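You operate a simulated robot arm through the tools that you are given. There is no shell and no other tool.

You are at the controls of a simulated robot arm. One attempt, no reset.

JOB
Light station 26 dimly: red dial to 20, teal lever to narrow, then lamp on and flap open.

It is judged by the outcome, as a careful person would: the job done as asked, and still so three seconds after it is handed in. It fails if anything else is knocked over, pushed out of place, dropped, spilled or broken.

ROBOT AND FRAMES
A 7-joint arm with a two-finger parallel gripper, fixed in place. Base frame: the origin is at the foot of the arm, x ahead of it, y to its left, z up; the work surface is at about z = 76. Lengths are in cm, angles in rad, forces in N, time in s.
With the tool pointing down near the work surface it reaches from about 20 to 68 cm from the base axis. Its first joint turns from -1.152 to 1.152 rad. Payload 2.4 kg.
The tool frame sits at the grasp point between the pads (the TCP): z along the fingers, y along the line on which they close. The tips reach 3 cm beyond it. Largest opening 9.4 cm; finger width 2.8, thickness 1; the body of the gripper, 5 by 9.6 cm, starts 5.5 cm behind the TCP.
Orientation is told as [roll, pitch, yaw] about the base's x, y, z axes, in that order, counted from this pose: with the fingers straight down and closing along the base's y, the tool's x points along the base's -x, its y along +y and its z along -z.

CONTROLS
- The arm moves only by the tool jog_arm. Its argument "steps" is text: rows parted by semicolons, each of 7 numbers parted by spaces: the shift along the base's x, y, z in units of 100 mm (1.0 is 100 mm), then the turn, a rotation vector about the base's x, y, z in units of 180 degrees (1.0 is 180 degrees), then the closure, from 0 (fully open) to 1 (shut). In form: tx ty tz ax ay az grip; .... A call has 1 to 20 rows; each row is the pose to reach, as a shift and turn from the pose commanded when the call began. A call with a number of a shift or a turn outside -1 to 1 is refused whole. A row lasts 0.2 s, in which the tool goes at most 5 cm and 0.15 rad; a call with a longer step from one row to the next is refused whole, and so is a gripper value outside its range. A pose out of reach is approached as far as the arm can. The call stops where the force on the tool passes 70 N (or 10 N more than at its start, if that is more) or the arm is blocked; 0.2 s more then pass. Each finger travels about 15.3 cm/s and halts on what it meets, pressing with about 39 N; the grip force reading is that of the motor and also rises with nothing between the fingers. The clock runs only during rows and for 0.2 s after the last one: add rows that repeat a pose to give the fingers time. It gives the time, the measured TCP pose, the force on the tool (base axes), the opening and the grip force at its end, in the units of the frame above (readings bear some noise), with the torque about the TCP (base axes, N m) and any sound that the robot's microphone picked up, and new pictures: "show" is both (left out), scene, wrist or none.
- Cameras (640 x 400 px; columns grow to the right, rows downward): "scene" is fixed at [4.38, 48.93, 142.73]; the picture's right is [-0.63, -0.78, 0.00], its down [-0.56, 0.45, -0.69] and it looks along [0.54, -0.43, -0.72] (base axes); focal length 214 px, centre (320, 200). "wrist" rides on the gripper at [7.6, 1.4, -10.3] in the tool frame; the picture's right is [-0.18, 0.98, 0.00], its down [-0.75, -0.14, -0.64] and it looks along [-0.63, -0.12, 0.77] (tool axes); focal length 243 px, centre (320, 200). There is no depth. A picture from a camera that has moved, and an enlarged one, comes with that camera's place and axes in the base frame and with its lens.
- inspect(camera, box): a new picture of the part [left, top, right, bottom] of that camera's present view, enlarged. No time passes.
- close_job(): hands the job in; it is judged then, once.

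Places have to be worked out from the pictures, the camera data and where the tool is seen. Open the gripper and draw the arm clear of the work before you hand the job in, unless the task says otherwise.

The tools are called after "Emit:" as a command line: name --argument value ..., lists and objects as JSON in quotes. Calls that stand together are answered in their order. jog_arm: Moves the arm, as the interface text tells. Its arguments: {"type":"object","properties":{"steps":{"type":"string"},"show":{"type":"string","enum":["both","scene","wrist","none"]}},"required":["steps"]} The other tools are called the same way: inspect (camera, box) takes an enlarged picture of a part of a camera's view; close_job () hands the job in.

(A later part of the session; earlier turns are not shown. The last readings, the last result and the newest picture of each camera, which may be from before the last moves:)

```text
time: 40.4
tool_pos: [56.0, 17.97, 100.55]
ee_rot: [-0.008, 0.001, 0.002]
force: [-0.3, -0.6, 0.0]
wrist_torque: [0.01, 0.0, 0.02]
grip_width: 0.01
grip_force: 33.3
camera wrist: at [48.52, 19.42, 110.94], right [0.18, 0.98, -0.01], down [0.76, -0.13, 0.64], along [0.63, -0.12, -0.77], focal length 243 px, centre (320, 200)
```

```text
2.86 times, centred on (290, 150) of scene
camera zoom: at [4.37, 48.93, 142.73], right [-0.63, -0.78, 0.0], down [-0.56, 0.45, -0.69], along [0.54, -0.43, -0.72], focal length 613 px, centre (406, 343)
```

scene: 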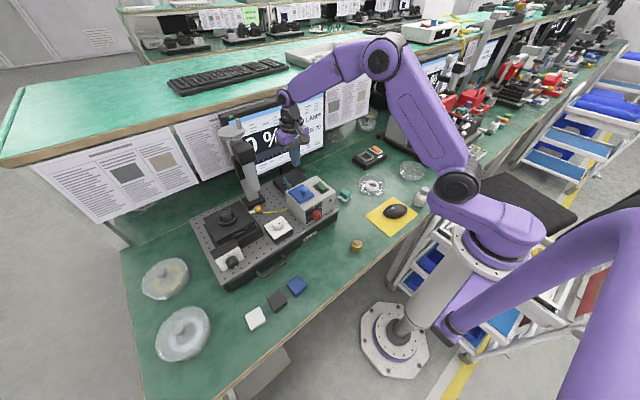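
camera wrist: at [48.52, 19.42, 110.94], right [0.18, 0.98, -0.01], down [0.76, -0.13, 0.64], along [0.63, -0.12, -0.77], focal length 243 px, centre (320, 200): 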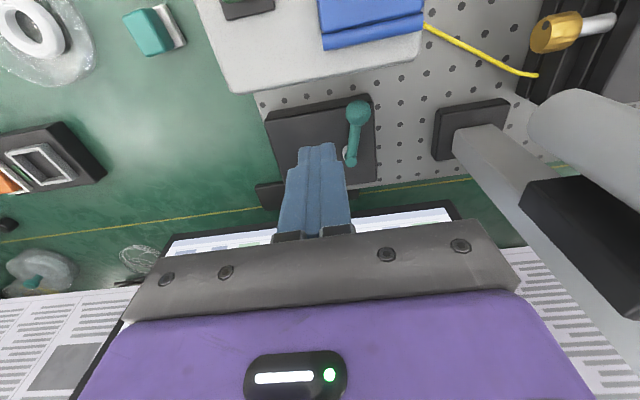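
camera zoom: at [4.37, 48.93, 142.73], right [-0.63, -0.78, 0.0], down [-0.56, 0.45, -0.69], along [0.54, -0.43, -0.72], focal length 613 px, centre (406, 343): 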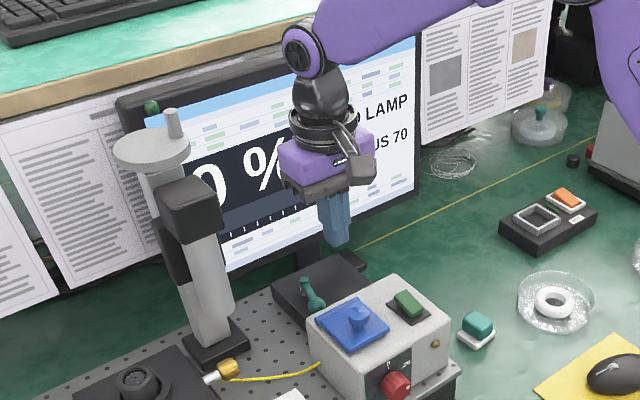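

The lever stays at its new end. Now the lamp rocker: I'll look closely at which end is raised.

Emit:
inspect --camera "scene" --box '[310, 172, 334, 196]'

Emit:
inspect --camera "scene" --box '[284, 172, 324, 212]'

```text
16.00 times, centred on (322, 184) of scene
camera zoom: at [4.37, 48.93, 142.73], right [-0.63, -0.78, 0.0], down [-0.56, 0.45, -0.69], along [0.54, -0.43, -0.72], focal length 3432 px, centre (288, 456)
```

zoom: 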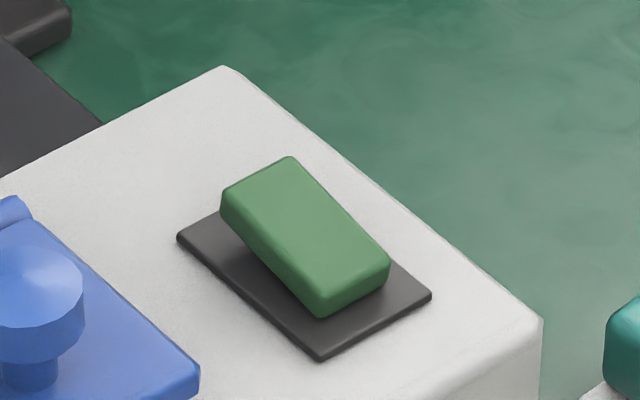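

```text
10.00 times, centred on (304, 192) of scene
camera zoom: at [4.37, 48.93, 142.73], right [-0.63, -0.78, 0.0], down [-0.56, 0.45, -0.69], along [0.54, -0.43, -0.72], focal length 2145 px, centre (480, 280)
```

zoom: 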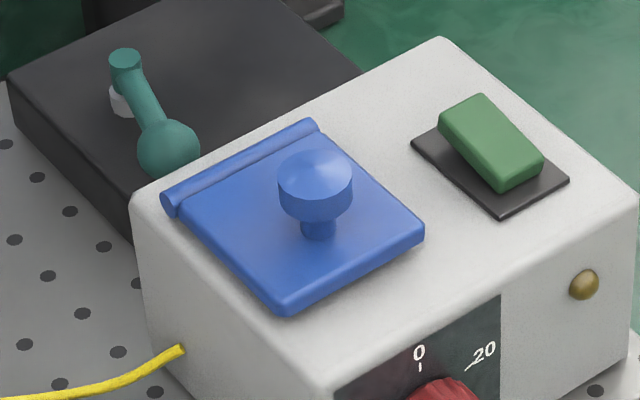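

The rocker's far (+x) end is raised (around x≈47.2, y≈15, z≈94.2), so that end needs pressing. I'll move above it with the fingers closed.

Emit:
jog_arm --steps "-0.3 -0.1 0.05 0 0 0 1; -0.6 -0.2 0.05 0 0 0 1; -0.85 -0.297 0.05 0 0 0 1; -0.85 -0.297 -0.2 0 0 0 1; -0.85 -0.297 -0.2 0 0 0 1"

Emit:
inspect --camera "scene" --box '[284, 150, 334, 200]'

Emit:
inspect --camera "wrist" --box '[220, 60, 420, 220]'

```text
time: 41.5
tool_pos: [47.6, 14.99, 98.61]
ee_rot: [-0.008, -0.001, 0.001]
force: [1.0, -0.1, 0.0]
wrist_torque: [-0.03, 0.01, 0.04]
grip_width: 0.02
grip_force: 33.3
camera wrist: at [40.05, 16.46, 108.92], right [0.18, 0.98, -0.01], down [0.75, -0.13, 0.64], along [0.63, -0.12, -0.77], focal length 243 px, centre (320, 200)
```

scene: 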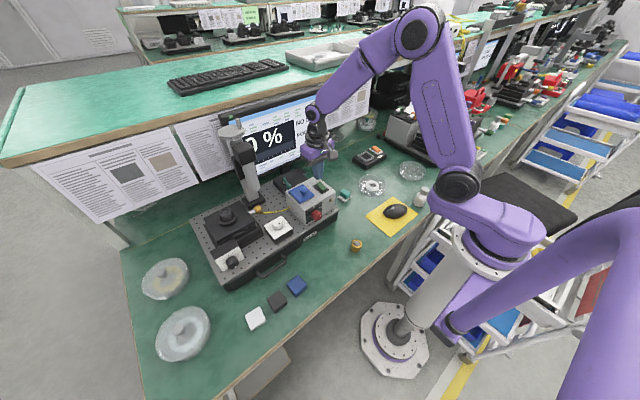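
wrist: 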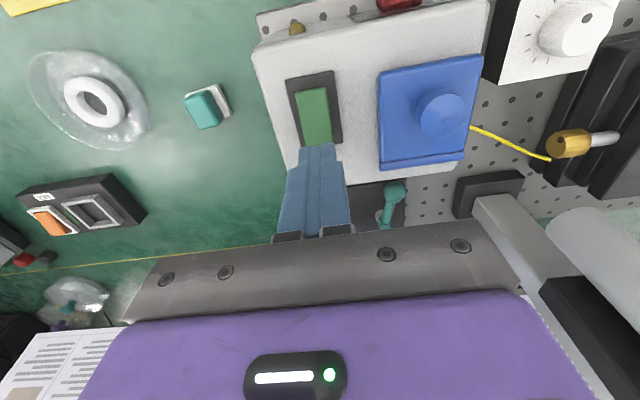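

```text
8.00 times, centred on (309, 175) of scene
camera zoom: at [4.38, 48.93, 142.73], right [-0.63, -0.78, 0.0], down [-0.56, 0.45, -0.69], along [0.54, -0.43, -0.72], focal length 1716 px, centre (408, 400)
```

zoom: 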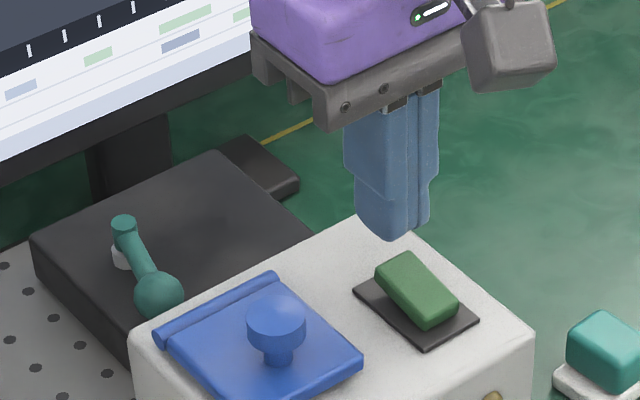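

```text
2.50 times, centred on (320, 140) of wrist
camera zoom: at [40.05, 16.46, 108.92], right [0.18, 0.98, -0.01], down [0.75, -0.13, 0.64], along [0.63, -0.12, -0.77], focal length 606 px, centre (320, 350)
```

zoom: 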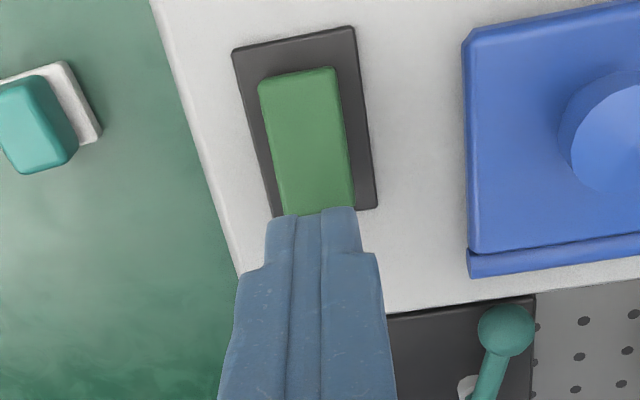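

The tip is right over the raised end. I'll shift 3 mm toward the robot and press down gently.

Emit:
jog_arm --steps "-0.03 0 -0.05 0 0 0 1; -0.03 0 -0.1 0 0 0 1; -0.03 0 -0.15 0 0 0 1; -0.03 0 -0.2 0 0 0 1; -0.03 0 -0.24 0 0 0 1; -0.03 0 -0.27 0 0 0 1; -0.03 0 -0.27 0 0 0 1"

Emit:
inspect --camera "scene" --box '[284, 150, 334, 200]'

```text
time: 42.9
tool_pos: [47.48, 15.03, 96.57]
ee_rot: [-0.004, -0.008, 0.003]
force: [-0.2, -1.0, 5.5]
wrist_torque: [-0.02, 0.1, 0.03]
grip_width: 0.0
grip_force: 33.1
stopped in row 6: the force on the tool passed its limit at 81 N (the readings are from after the stop); the commanded pose is now the measured one
camera wrist: at [39.89, 16.44, 106.8], right [0.18, 0.98, 0.0], down [0.75, -0.14, 0.65], along [0.64, -0.12, -0.76], focal length 243 px, centre (320, 200)
```

scene: 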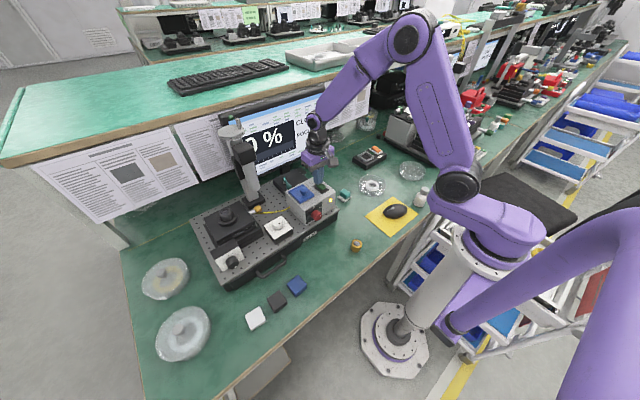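
wrist: 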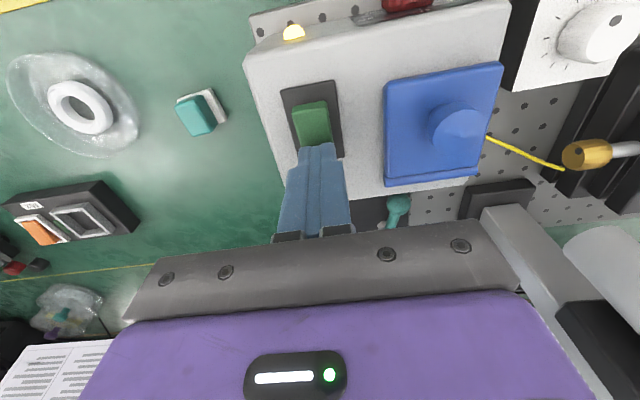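

```text
8.00 times, centred on (309, 175) of scene
camera zoom: at [4.37, 48.92, 142.74], right [-0.63, -0.78, 0.0], down [-0.56, 0.45, -0.69], along [0.54, -0.43, -0.72], focal length 1716 px, centre (408, 400)
```

zoom: 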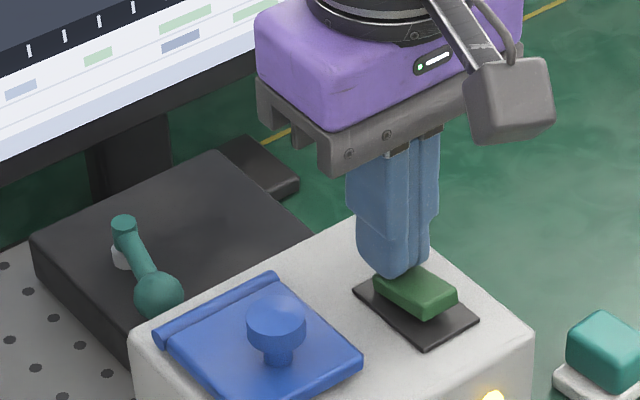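

The indicator lit up, so the lamp is on and the screen text changed. I'll lift off and read the screen.

Emit:
jog_arm --steps "0 0 0.1 0 0 0 1; -0.1 0 0.4 0 0 0 1; -0.3 0 0.7 0 0 0 1; -0.5 0 0.9 0 0 0 1; -0.8 0 0.9 0 0 0 1; -0.8 0 0.9 0 0 0 1"

Emit:
inspect --camera "scene" --box '[220, 80, 340, 190]'

Emit:
inspect --camera "scene" --box '[284, 172, 334, 222]'

```text
time: 44.3
tool_pos: [39.49, 15.15, 105.52]
ee_rot: [-0.008, -0.008, 0.003]
force: [-0.1, -0.2, -0.2]
wrist_torque: [0.02, -0.01, -0.02]
grip_width: 0.0
grip_force: 33.3
camera wrist: at [31.83, 16.47, 115.76], right [0.18, 0.98, 0.0], down [0.75, -0.14, 0.65], along [0.64, -0.12, -0.76], focal length 243 px, centre (320, 200)
```

scene: 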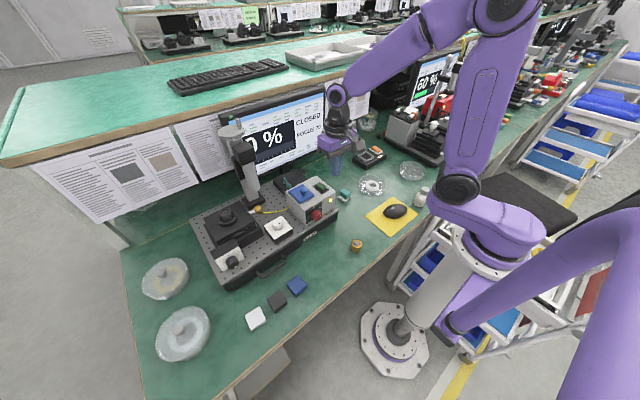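
wrist: 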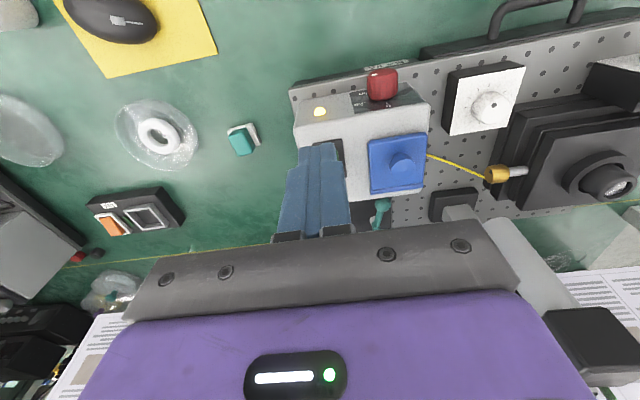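

```text
3.64 times, centred on (280, 135) of scene
camera zoom: at [4.37, 48.93, 142.73], right [-0.63, -0.78, 0.0], down [-0.56, 0.45, -0.69], along [0.54, -0.43, -0.72], focal length 780 px, centre (466, 436)
```

zoom: 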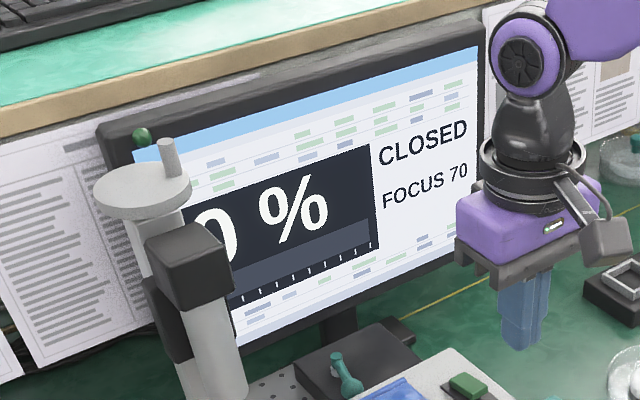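

```text
8.00 times, centred on (309, 197) of scene
camera zoom: at [4.37, 48.93, 142.73], right [-0.63, -0.78, 0.0], down [-0.56, 0.45, -0.69], along [0.54, -0.43, -0.72], focal length 1716 px, centre (408, 224)
```

zoom: 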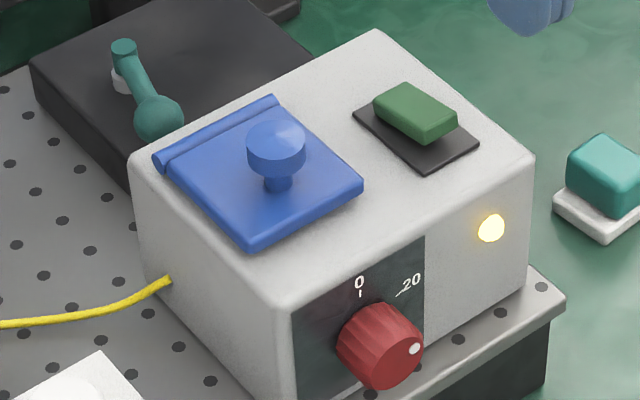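

The screen now says "CLOSED", so the lamp is on and the flap is still shut. The flap's hinge is along its far edge (x≈50.4) and its knob cap is around (46, 22, 95.5). I'll move above the knob with a 4 cm opening and verify.

Emit:
jog_arm --steps "0.2 0.25 0 0.0025 0.0025 -0.001 0.8; 0.45 0.5 0 0.0025 0.0025 -0.001 0.55; 0.645 0.69 0 0.0025 0.0025 -0.001 0.55; 0.645 0.69 -0.2 0.0025 0.0025 -0.001 0.55; 0.645 0.69 -0.4 0.0025 0.0025 -0.001 0.55; 0.645 0.69 -0.4 0.0025 0.0025 -0.001 0.55"

Emit:
inspect --camera "wrist" --box '[220, 60, 420, 220]'

Emit:
inspect --camera "scene" --box '[274, 140, 334, 210]'

```text
time: 45.7
tool_pos: [46.0, 21.93, 101.39]
ee_rot: [0.002, 0.001, -0.002]
force: [-0.7, -0.2, -0.2]
wrist_torque: [-0.02, -0.01, 0.02]
grip_width: 4.22
grip_force: 0.1
camera wrist: at [38.49, 23.36, 111.81], right [0.19, 0.98, 0.0], down [0.75, -0.14, 0.64], along [0.63, -0.12, -0.77], focal length 243 px, centre (320, 200)
```

scene: 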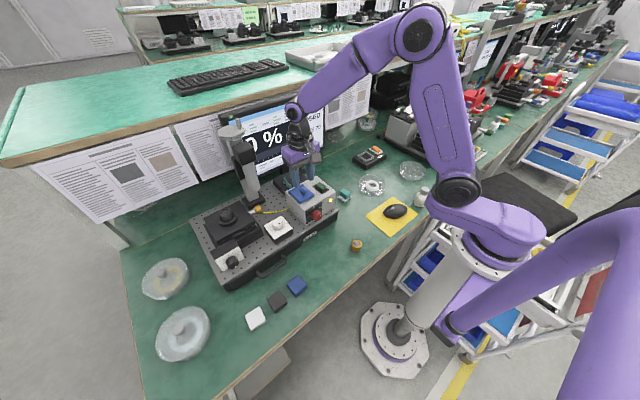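
wrist: 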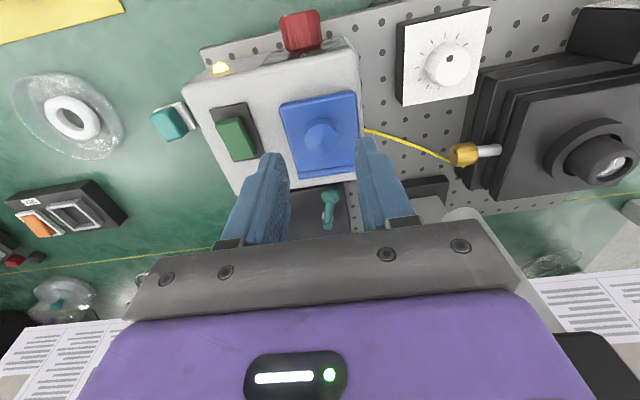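

```text
2.50 times, centred on (320, 140) of wrist
camera zoom: at [38.49, 23.36, 111.81], right [0.19, 0.98, 0.0], down [0.75, -0.14, 0.64], along [0.63, -0.12, -0.77], focal length 606 px, centre (320, 350)
```

zoom: 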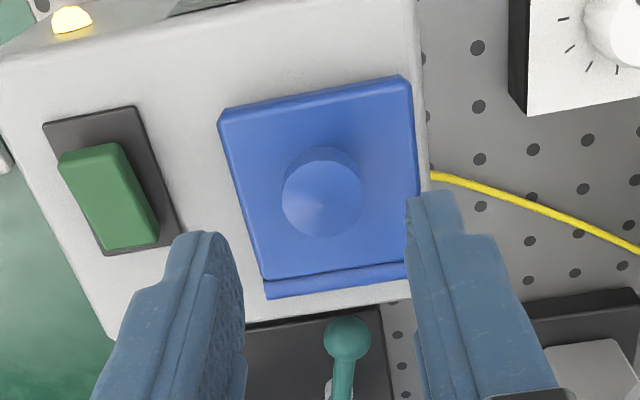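

```text
5.71 times, centred on (304, 175) of scene
camera zoom: at [4.38, 48.93, 142.73], right [-0.63, -0.78, 0.0], down [-0.56, 0.45, -0.69], along [0.54, -0.43, -0.72], focal length 1226 px, centre (411, 343)
```

zoom: 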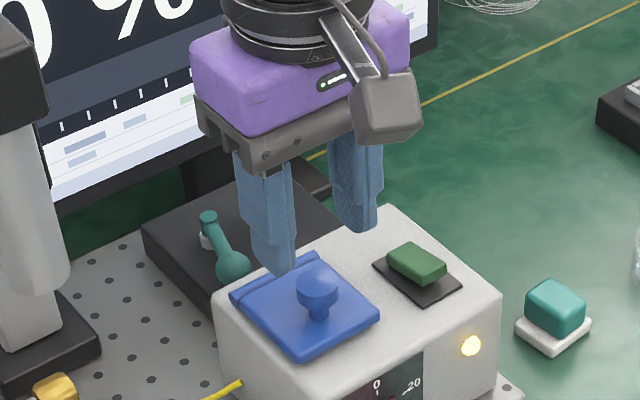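

The knob is centred between the fingers at (46.0, 22.04). I'll descend so the tips are just above the flap plate, then close on the cap.

Emit:
jog_arm --steps "0 0.01 -0.2 0 0 0 0.55; 0 0.01 -0.35 0 0 0 0.55; 0 0.01 -0.43 0 0 0 0.55; 0 0.01 -0.43 0 0 0 0.55; 0 0.01 -0.43 0 0 0 0.68; 0 0.01 -0.43 0 0 0 0.8; 0 0.01 -0.43 0 0 0 0.85; 0 0.01 -0.43 0 0 0 0.85"

Emit:
inspect --camera "scene" --box '[274, 140, 334, 210]'

Emit:
inspect --camera "wrist" --box '[220, 60, 420, 220]'

```text
time: 47.5
tool_pos: [45.96, 22.05, 97.11]
ee_rot: [0.003, 0.002, -0.002]
force: [1.9, 5.4, -4.0]
wrist_torque: [-0.28, 0.11, 0.0]
grip_width: 2.3
grip_force: 45.2
camera wrist: at [38.44, 23.44, 107.47], right [0.19, 0.98, 0.0], down [0.75, -0.14, 0.64], along [0.63, -0.12, -0.77], focal length 243 px, centre (320, 200)
```

scene: 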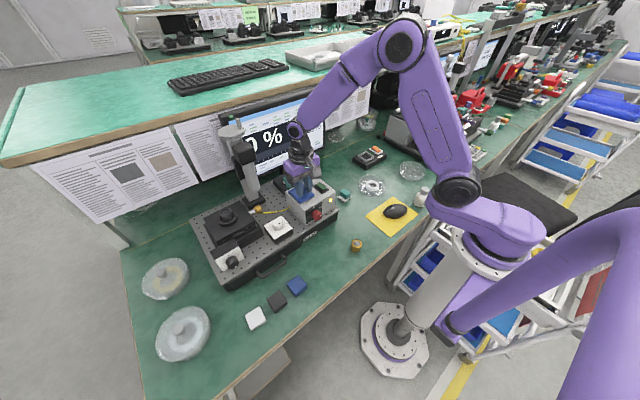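
wrist: 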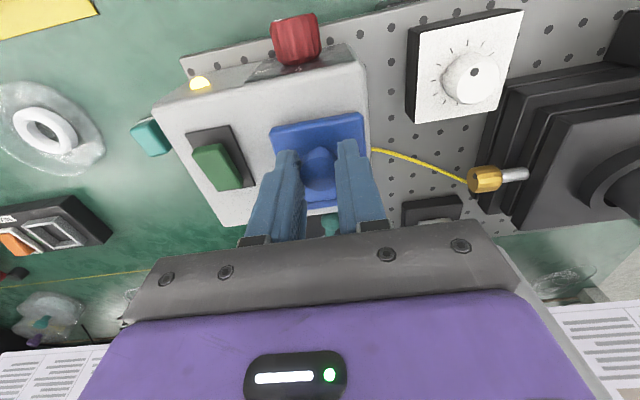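

```text
5.71 times, centred on (304, 175) of scene
camera zoom: at [4.39, 48.95, 142.73], right [-0.63, -0.78, 0.0], down [-0.56, 0.45, -0.69], along [0.54, -0.43, -0.72], focal length 1226 px, centre (411, 343)
```

zoom: 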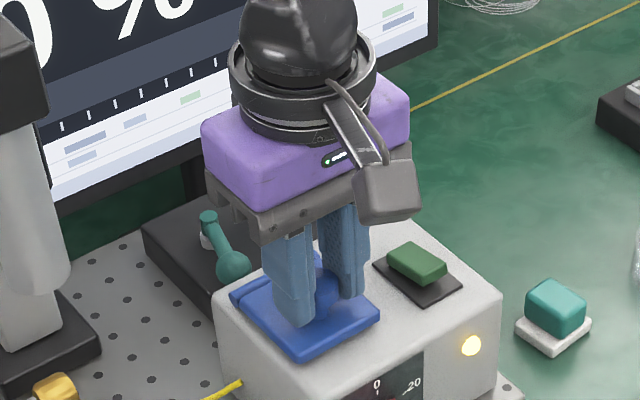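

```text
2.50 times, centred on (320, 140) of wrist
camera zoom: at [38.44, 23.44, 107.47], right [0.19, 0.98, 0.0], down [0.75, -0.14, 0.64], along [0.63, -0.12, -0.77], focal length 606 px, centre (320, 350)
```

zoom: 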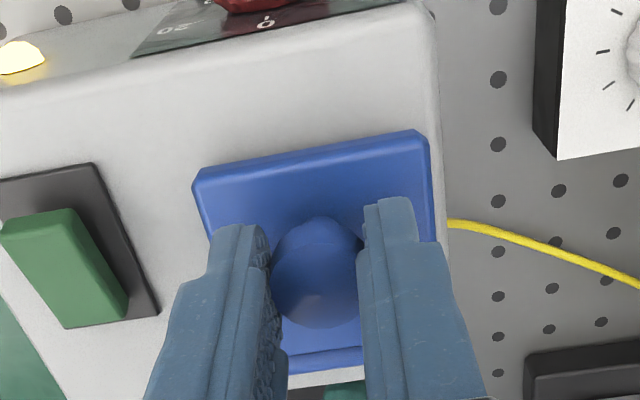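

The cap is gripped (2.3 cm). I'll lift along an arc about the hinge, first about 30°, and check that the flap follows.

Emit:
jog_arm --steps "0.033 0 0.056 0 0 0 0.85; 0.072 0 0.107 0 0 0 0.85; 0.118 0 0.153 0 0 0 0.85; 0.17 0 0.193 0 0 0 0.85; 0.17 0 0.193 0 0 0 0.85"

Emit:
inspect --camera "scene" --box '[274, 140, 334, 210]'

Emit:
inspect --camera "wrist" --box '[220, 60, 420, 220]'

```text
time: 48.7
tool_pos: [47.47, 22.0, 99.16]
ee_rot: [0.0, 0.007, 0.0]
force: [-22.1, 9.9, -8.4]
wrist_torque: [0.49, 1.63, -0.04]
grip_width: 2.31
grip_force: 45.2
camera wrist: at [39.91, 23.44, 109.51], right [0.18, 0.98, 0.0], down [0.76, -0.14, 0.64], along [0.62, -0.12, -0.77], focal length 243 px, centre (320, 200)
```

scene: 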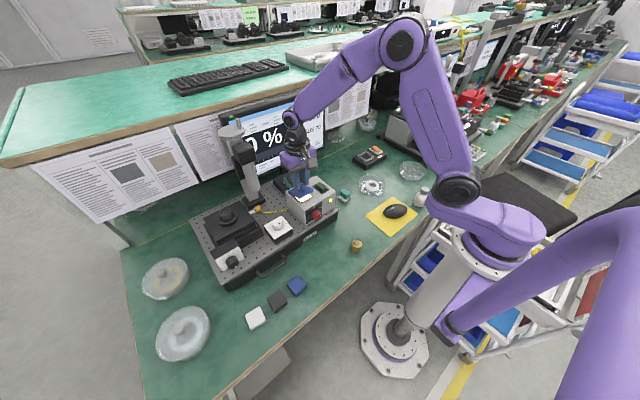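
wrist: 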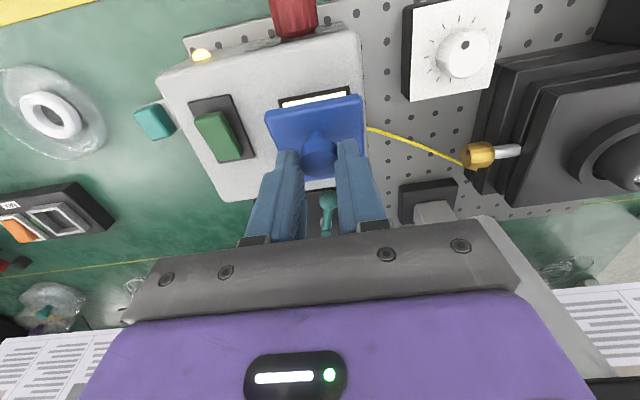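

```text
5.71 times, centred on (304, 175) of scene
camera zoom: at [4.33, 48.96, 142.72], right [-0.63, -0.78, 0.0], down [-0.56, 0.45, -0.69], along [0.54, -0.43, -0.72], focal length 1226 px, centre (411, 343)
```

zoom: 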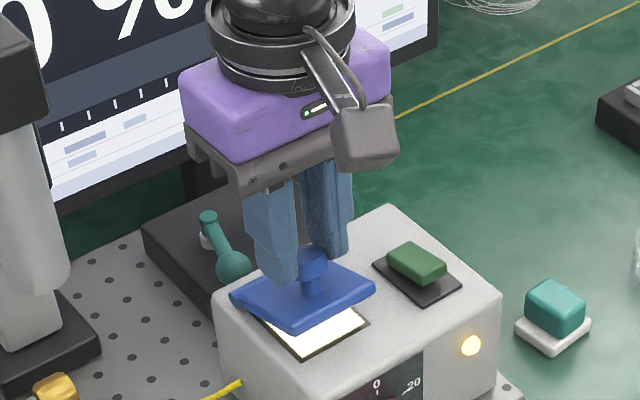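

```text
2.50 times, centred on (320, 140) of wrist
camera zoom: at [39.91, 23.44, 109.51], right [0.18, 0.98, 0.0], down [0.76, -0.14, 0.64], along [0.62, -0.12, -0.77], focal length 606 px, centre (320, 350)
```

zoom: 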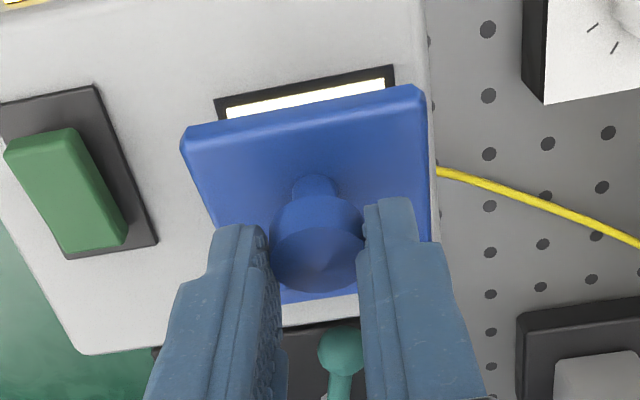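

The flap lifts and the lit window is exposed. I'll continue along the arc to about 60°.

Emit:
jog_arm --steps "0.046 0 0.042 0 0 0 0.85; 0.106 0 0.067 0 0 0 0.85; 0.169 0 0.084 0 0 0 0.85; 0.233 0 0.092 0 0 0 0.85; 0.233 0 0.092 0 0 0 0.85"

Emit:
inspect --camera "scene" --box '[274, 140, 334, 210]'

Emit:
inspect --camera "wrist" --box '[220, 60, 420, 220]'

```text
time: 49.9
tool_pos: [50.24, 22.02, 100.13]
ee_rot: [0.003, -0.004, -0.002]
force: [-8.1, 8.0, 20.2]
wrist_torque: [0.18, 0.47, -0.12]
grip_width: 2.32
grip_force: 45.0
camera wrist: at [42.53, 23.41, 110.53], right [0.19, 0.98, 0.01], down [0.75, -0.15, 0.65], along [0.64, -0.12, -0.76], focal length 243 px, centre (320, 200)
```

scene: 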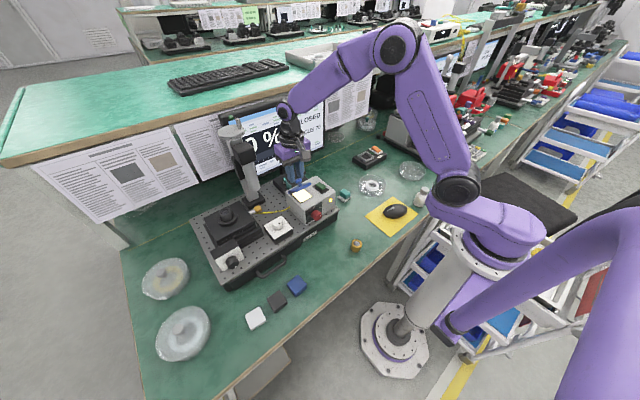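
wrist: 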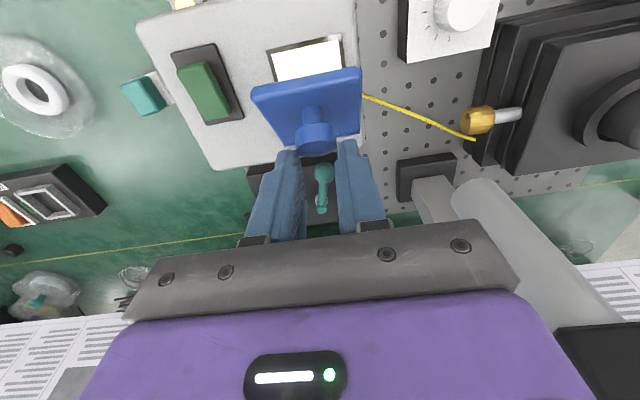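

```text
5.71 times, centred on (304, 175) of scene
camera zoom: at [4.32, 48.94, 142.73], right [-0.63, -0.78, 0.0], down [-0.56, 0.45, -0.69], along [0.54, -0.43, -0.72], focal length 1226 px, centre (411, 343)
```

zoom: 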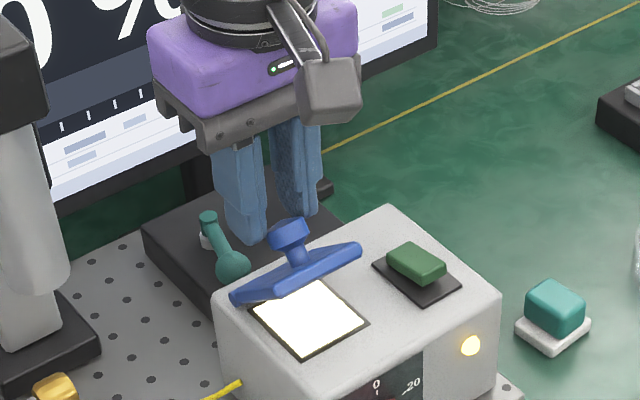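

```text
2.50 times, centred on (320, 140) of wrist
camera zoom: at [42.53, 23.41, 110.53], right [0.19, 0.98, 0.01], down [0.75, -0.15, 0.65], along [0.64, -0.12, -0.76], focal length 606 px, centre (320, 350)
```

zoom: 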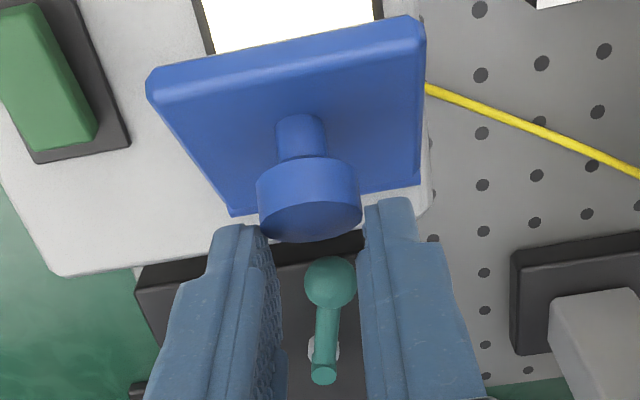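

The fingers ran ahead and the cap is slipping at the pad edge (flap at about 42°). Instead of forcing it, I'll lower the flap gently and regrip with the tool tilted, so the hand can turn together with the flap.

Emit:
jog_arm --steps "-0.05 0 -0.02 0 0 0 0.85; -0.092 0 -0.048 0 0 0 0.85; -0.14 0 -0.09 0 0 0 0.85; -0.19 0 -0.134 0 0 0 0.85; -0.225 0 -0.17 0 0 0 0.85; -0.25 0 -0.2 0 0 0 0.85; -0.25 0 -0.2 0 0 0 0.85"

Emit:
inspect --camera "scene" --box '[274, 140, 334, 210]'

```text
time: 51.5
tool_pos: [47.76, 21.85, 98.16]
ee_rot: [0.005, -0.008, -0.002]
force: [15.4, 5.1, 17.3]
wrist_torque: [-0.39, -1.26, 0.16]
grip_width: 2.32
grip_force: 44.8
camera wrist: at [40.16, 23.4, 108.45], right [0.19, 0.98, 0.01], down [0.75, -0.15, 0.65], along [0.64, -0.12, -0.76], focal length 243 px, centre (320, 200)
```

scene: 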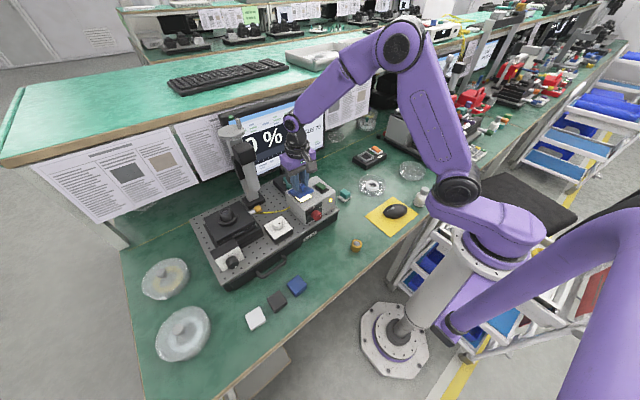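
wrist: 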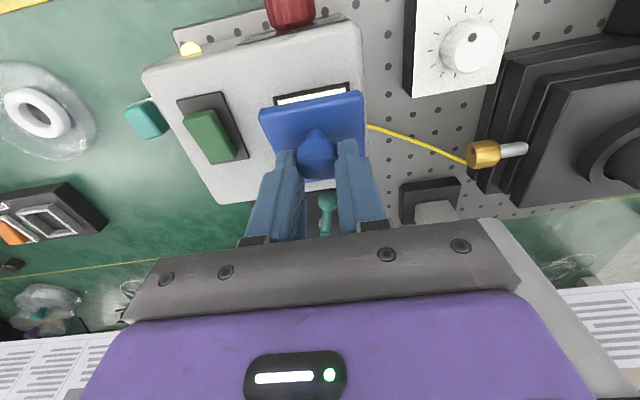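

```text
5.71 times, centred on (304, 175) of scene
camera zoom: at [4.39, 48.93, 142.73], right [-0.63, -0.78, 0.0], down [-0.56, 0.45, -0.69], along [0.54, -0.43, -0.72], focal length 1226 px, centre (411, 343)
```

zoom: 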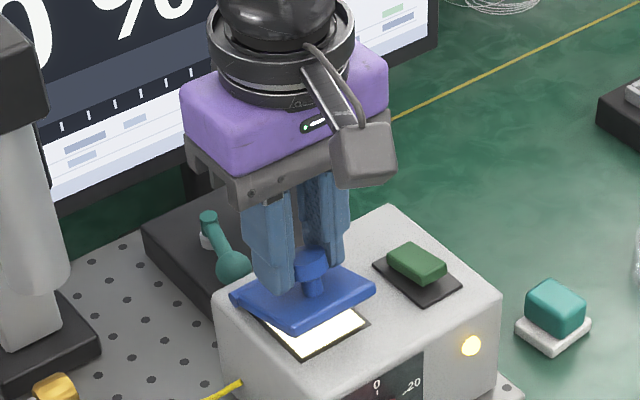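

Emit:
jog_arm --steps "-0.04 0 -0.05 0 0 0 0.85; -0.08 0 -0.095 0 0 0 0.85; -0.115 0 -0.135 0 0 0 0.85; -0.115 0 -0.135 0 0 0 0.85; -0.115 0 -0.135 0 0 0 0.6; -0.115 0 -0.05 0 0 0 0.5; -0.115 0 0.3 0 0 0 0.5; -0.115 0 0.6 0 0 0 0.5; -0.115 0 0.6 0 0 0 0.5"

Emit:
inspect --camera "scene" --box '[274, 140, 334, 210]'

```text
time: 53.5
tool_pos: [46.41, 22.09, 103.95]
ee_rot: [0.002, 0.001, -0.001]
force: [0.2, -0.4, 0.2]
wrist_torque: [-0.03, 0.02, 0.02]
grip_width: 4.71
grip_force: 0.1
camera wrist: at [38.8, 23.46, 114.39], right [0.19, 0.98, 0.0], down [0.75, -0.14, 0.64], along [0.63, -0.12, -0.77], focal length 243 px, centre (320, 200)
```

scene: 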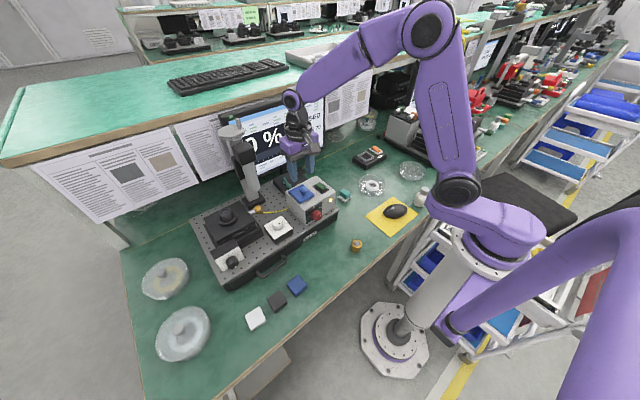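
wrist: 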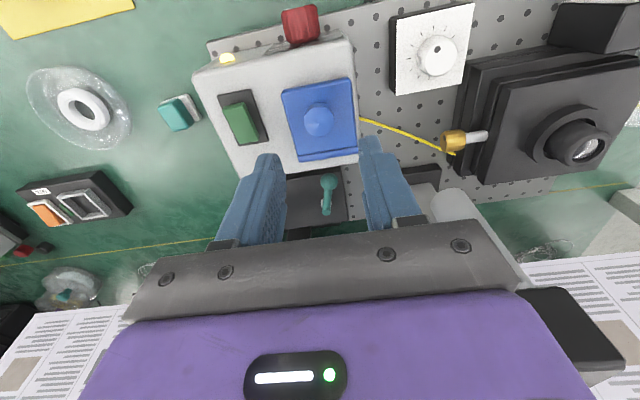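

```text
5.71 times, centred on (304, 175) of scene
camera zoom: at [4.38, 48.93, 142.73], right [-0.63, -0.78, 0.0], down [-0.56, 0.45, -0.69], along [0.54, -0.43, -0.72], focal length 1226 px, centre (411, 343)
```

zoom: 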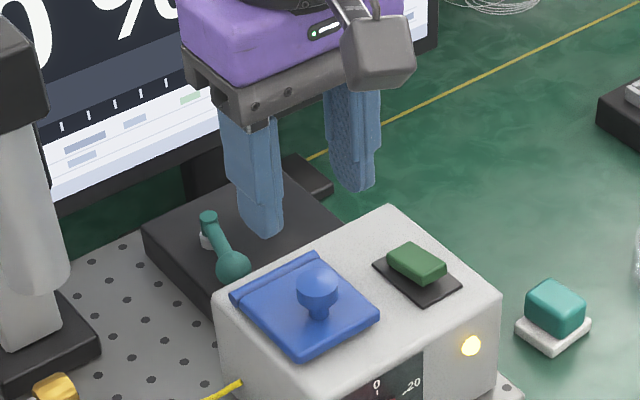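

The flap closed again by gravity. Now I'll tilt the tool forward 60° from the robot side, so a rigid grip can turn with the flap.

Emit:
jog_arm --steps "-0.1 0 0.05 0 -0.042 0 0.5; -0.2 0 0.05 0 -0.083 0 0.5; -0.3 0 0.05 0 -0.125 0 0.5; -0.4 0 0.0 0 -0.167 0 0.5; -0.5 0 -0.1 0 -0.208 0 0.5; -0.6 0 -0.2 0 -0.25 0 0.5; -0.7 0 -0.3 0 -0.292 0 0.5; -0.75 0 -0.45 0 -0.333 0 0.5; -0.75 0 -0.45 0 -0.333 0 0.5"

Emit:
inspect --camera "wrist" --box '[220, 60, 420, 220]'

Emit:
inspect --camera "scene" --box '[274, 140, 374, 240]'

```text
time: 55.5
tool_pos: [41.59, 21.55, 101.49]
ee_rot: [-0.013, -0.997, 0.008]
force: [0.1, 0.6, -0.2]
wrist_torque: [-0.03, -0.01, -0.02]
grip_width: 4.71
grip_force: 0.0
out of reach, approached as far as the arm can: row 7, 8, 9
camera wrist: at [28.9, 23.0, 100.7], right [0.1, 0.98, 0.15], down [-0.13, -0.13, 0.98], along [0.99, -0.12, 0.12], focal length 243 px, centre (320, 200)
```

scene: 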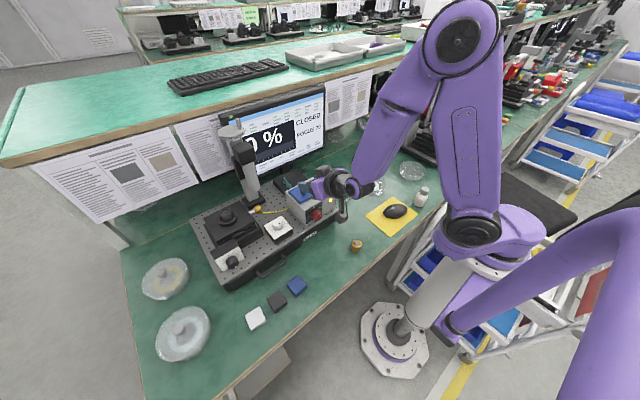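
wrist: 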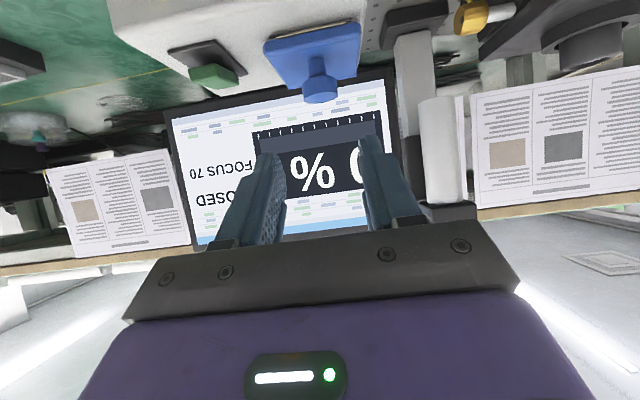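

```text
2.50 times, centred on (320, 140) of wrist
camera zoom: at [28.9, 23.0, 100.7], right [0.1, 0.98, 0.15], down [-0.13, -0.13, 0.98], along [0.99, -0.12, 0.12], focal length 606 px, centre (320, 350)
```

zoom: 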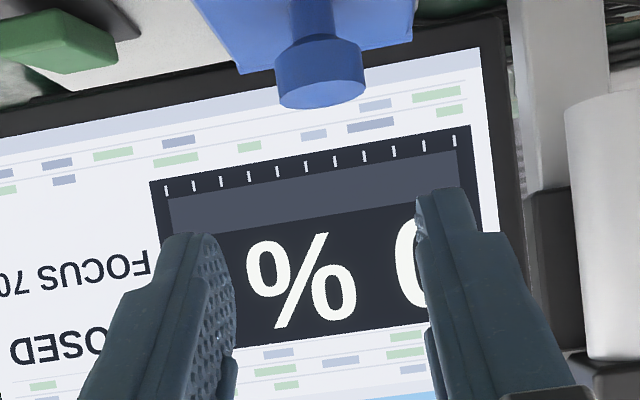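

```text
4.00 times, centred on (324, 190) of scene
camera zoom: at [4.37, 48.93, 142.73], right [-0.63, -0.78, 0.0], down [-0.56, 0.45, -0.69], along [0.54, -0.43, -0.72], focal length 858 px, centre (304, 240)
```

zoom: 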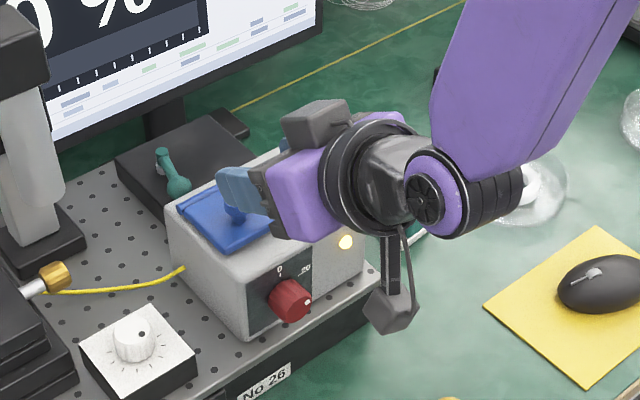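

Tilt of 57° is achieved. I'll line up behind the knob and slide forward-down along the finger direction to straddle the cap.

Emit:
jog_arm --steps "-0.03 0.025 -0.14 0.004 0 0 0.5; -0.067 0.05 -0.283 0.004 0 0 0.5; -0.067 0.05 -0.283 0.004 0 0 0.5" --show "wrist"

Emit:
inspect --camera "wrist" --box '[220, 40, 420, 200]'

```text
time: 56.3
tool_pos: [41.56, 21.83, 101.96]
ee_rot: [-0.001, -1.018, -0.013]
force: [-0.6, 1.4, 0.4]
wrist_torque: [-0.01, 0.0, -0.02]
grip_width: 4.68
grip_force: 0.1
out of reach, approached as far as the arm can: row 1, 2, 3
camera wrist: at [28.87, 23.47, 100.85], right [0.11, 0.98, 0.16], down [-0.15, -0.14, 0.98], along [0.98, -0.13, 0.13], focal length 243 px, centre (320, 200)
```

wrist: 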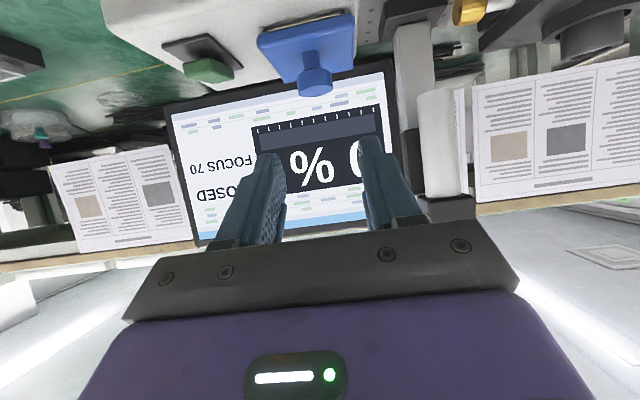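

```text
2.50 times, centred on (320, 120) of wrist
camera zoom: at [28.87, 23.47, 100.85], right [0.11, 0.98, 0.16], down [-0.15, -0.14, 0.98], along [0.98, -0.13, 0.13], focal length 606 px, centre (320, 400)
```

zoom: 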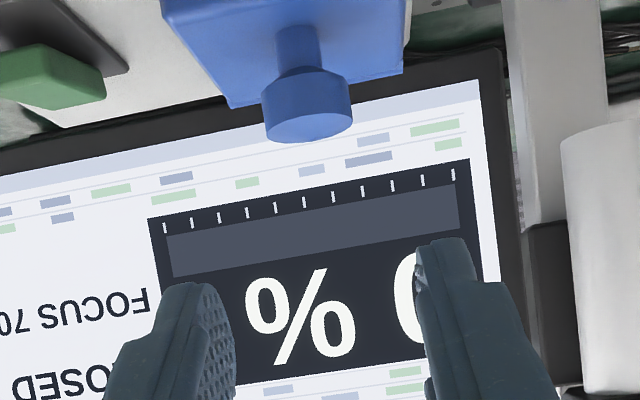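

The arm is at a joint limit at this tilt. I'll reduce the tilt to about 45° and try to line up with the knob.

Emit:
jog_arm --steps "0 0.01 0 0 0.03 0.003 0.5; 0 0.02 0 0 0.0728 0.006 0.5; 0 0.02 -0.1 0 0.0728 0.006 0.5; 0.02 0.02 -0.2 0 0.0728 0.006 0.5; 0.05 0.02 -0.28 0 0.0728 0.006 0.5; 0.05 0.02 -0.28 0 0.0728 0.006 0.5" --show "both"

Emit:
inspect --camera "wrist" --box '[220, 40, 420, 200]'

```text
time: 57.7
tool_pos: [42.1, 22.13, 99.02]
ee_rot: [0.025, -0.816, 0.0]
force: [-0.2, -0.1, -0.8]
wrist_torque: [0.0, 0.0, 0.0]
grip_width: 4.69
grip_force: 0.1
camera wrist: at [29.45, 23.28, 100.6], right [0.11, 0.98, 0.15], down [0.05, -0.16, 0.99], along [0.99, -0.1, -0.07], focal length 243 px, centre (320, 200)
```

scene: 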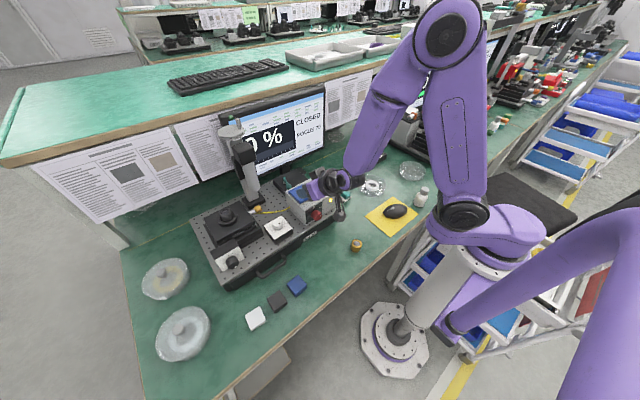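
wrist: 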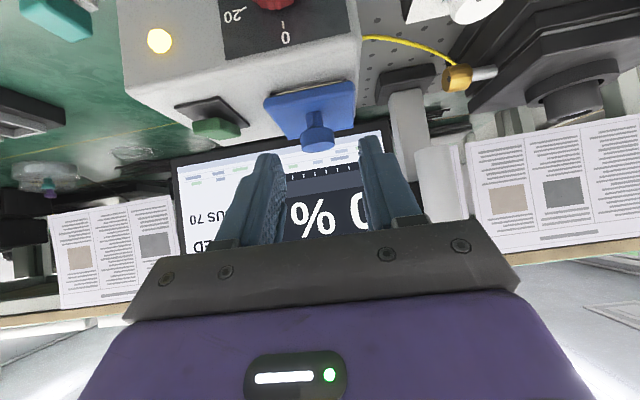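

```text
2.50 times, centred on (320, 120) of wrist
camera zoom: at [29.45, 23.28, 100.6], right [0.11, 0.98, 0.15], down [0.05, -0.16, 0.99], along [0.99, -0.1, -0.07], focal length 606 px, centre (320, 400)
```

zoom: 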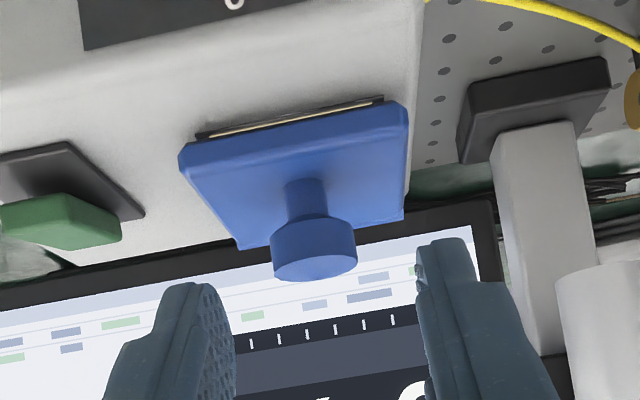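

At 47° tilt the knob sits well centred. I'll test whether a steeper tilt is reachable from this lower position.

Emit:
jog_arm --steps "-0.07 -0.003 -0.03 -0.004 -0.035 0 0.5; -0.133 -0.005 -0.06 -0.008 -0.0733 0 0.5; -0.133 -0.005 -0.06 -0.008 -0.0733 0 0.5" --show "wrist"

```text
time: 58.5
tool_pos: [42.08, 21.97, 101.84]
ee_rot: [-0.041, -1.044, 0.05]
force: [0.3, -0.2, 0.6]
wrist_torque: [-0.03, -0.01, -0.05]
grip_width: 4.69
grip_force: 0.0
out of reach, approached as far as the arm can: row 1, 2, 3
camera wrist: at [29.4, 23.1, 100.51], right [0.08, 0.99, 0.14], down [-0.17, -0.12, 0.98], along [0.98, -0.1, 0.16], focal length 243 px, centre (320, 200)
```

wrist: 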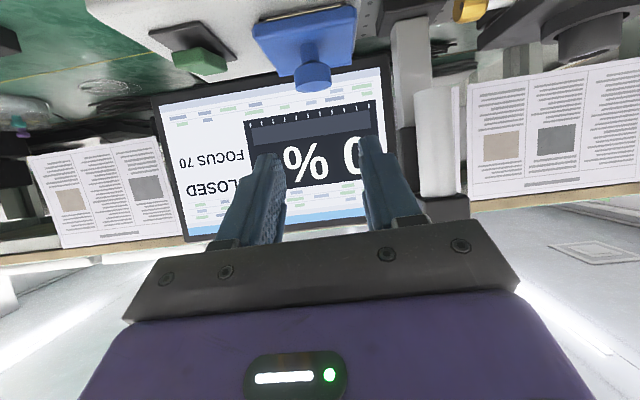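

The steep tilt needs the other arm configuration (as used at the dial). I'll retreat toward x≈30, drop, and come forward again.

Emit:
jog_arm --steps "-0.3 0 0.1 0.005 0 -0.008 0.5; -0.6 0 0.1 0.01 0 -0.016 0.5; -0.9 0 0.0 0.01 0 -0.016 0.5; -1.0 0 -0.1 0.01 0 -0.016 0.5; -1.0 0 -0.1 0.01 0 -0.016 0.5" --show "none"

Emit:
jog_arm --steps "0 0 -0.2 0 0 0 0.5; 0 0 -0.45 0 0 0 0.5; 0 0 -0.45 0 0 0 0.5" --show "both"

```text
time: 59.7
tool_pos: [38.5, 26.01, 101.83]
ee_rot: [0.036, -1.044, -0.067]
force: [-0.3, 0.3, 1.0]
wrist_torque: [0.03, -0.02, 0.0]
grip_width: 4.69
grip_force: 0.1
out of reach, approached as far as the arm can: row 1, 2, 3, 4, 5
```

```text
time: 60.7
tool_pos: [43.01, 18.68, 97.25]
ee_rot: [0.006, -1.053, -0.285]
force: [-15.2, -15.2, 7.4]
wrist_torque: [-0.09, 0.14, -0.07]
grip_width: 3.63
grip_force: 0.0
out of reach, approached as far as the arm can: row 1, 2
stopped in row 3: the arm was blocked; the commanded pose is now the measured one
camera wrist: at [31.32, 23.63, 95.82], right [0.36, 0.92, 0.16], down [-0.22, -0.09, 0.97], along [0.91, -0.38, 0.17], focal length 243 px, centre (320, 200)
```

scene: 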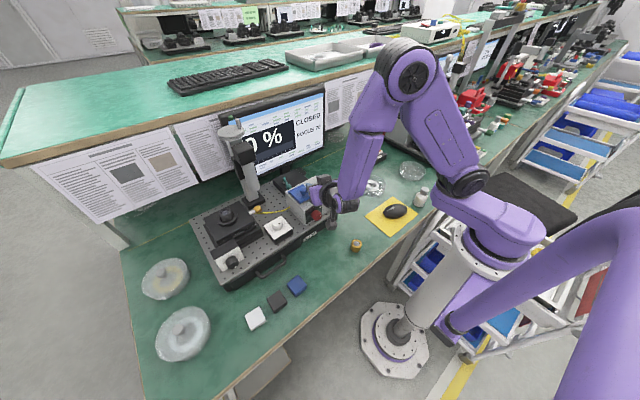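
wrist: 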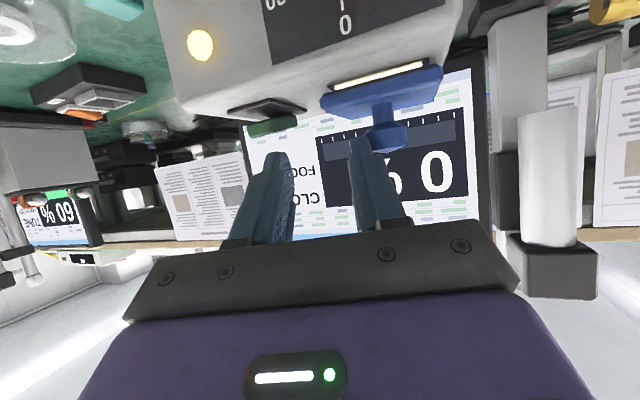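

The constrained motion drifted and a finger touched the knob's side; nothing appears displaced. I'll back straight off upward with small moves.

Emit:
jog_arm --steps "-0.05 -0.02 0.1 0 0 0 0.5; -0.1 -0.02 0.25 0 0 0 0.5; -0.1 -0.02 0.4 0 0 0 0.5; -0.1 -0.02 0.4 0 0 0 0.5" --show "both"

Emit:
inspect --camera "scene" --box '[254, 140, 354, 240]'

```text
time: 61.7
tool_pos: [42.06, 19.02, 101.3]
ee_rot: [0.015, -1.054, -0.284]
force: [0.0, -1.1, 0.4]
wrist_torque: [-0.02, 0.02, 0.03]
grip_width: 4.71
grip_force: 0.1
camera wrist: at [30.32, 23.75, 99.87], right [0.35, 0.92, 0.17], down [-0.22, -0.09, 0.97], along [0.91, -0.38, 0.17], focal length 243 px, centre (320, 200)
```

scene: 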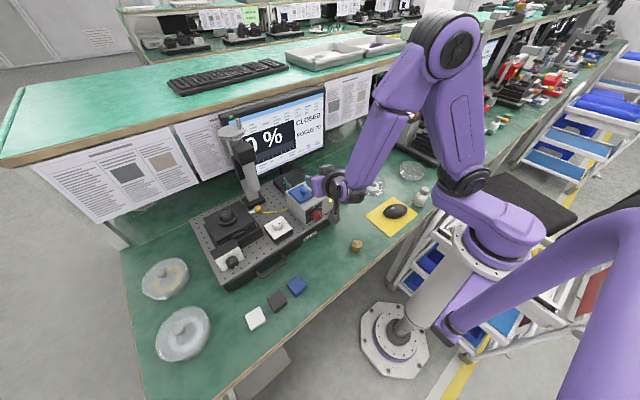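
wrist: 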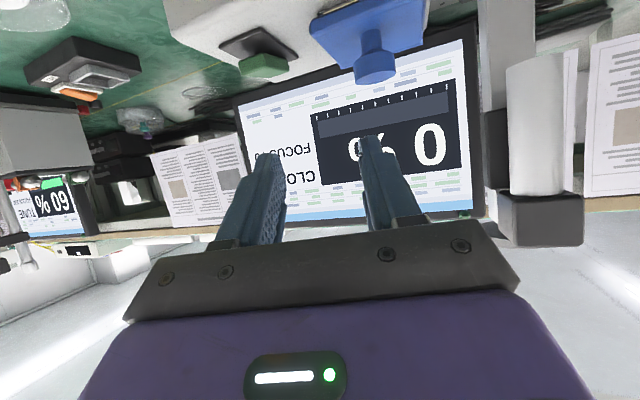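

```text
4.00 times, centred on (304, 190) of scene
camera zoom: at [4.38, 48.93, 142.73], right [-0.63, -0.78, 0.0], down [-0.56, 0.45, -0.69], along [0.54, -0.43, -0.72], focal length 858 px, centre (384, 240)
```

zoom: 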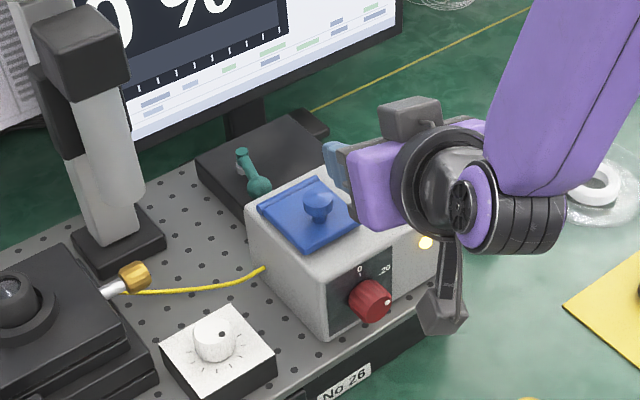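

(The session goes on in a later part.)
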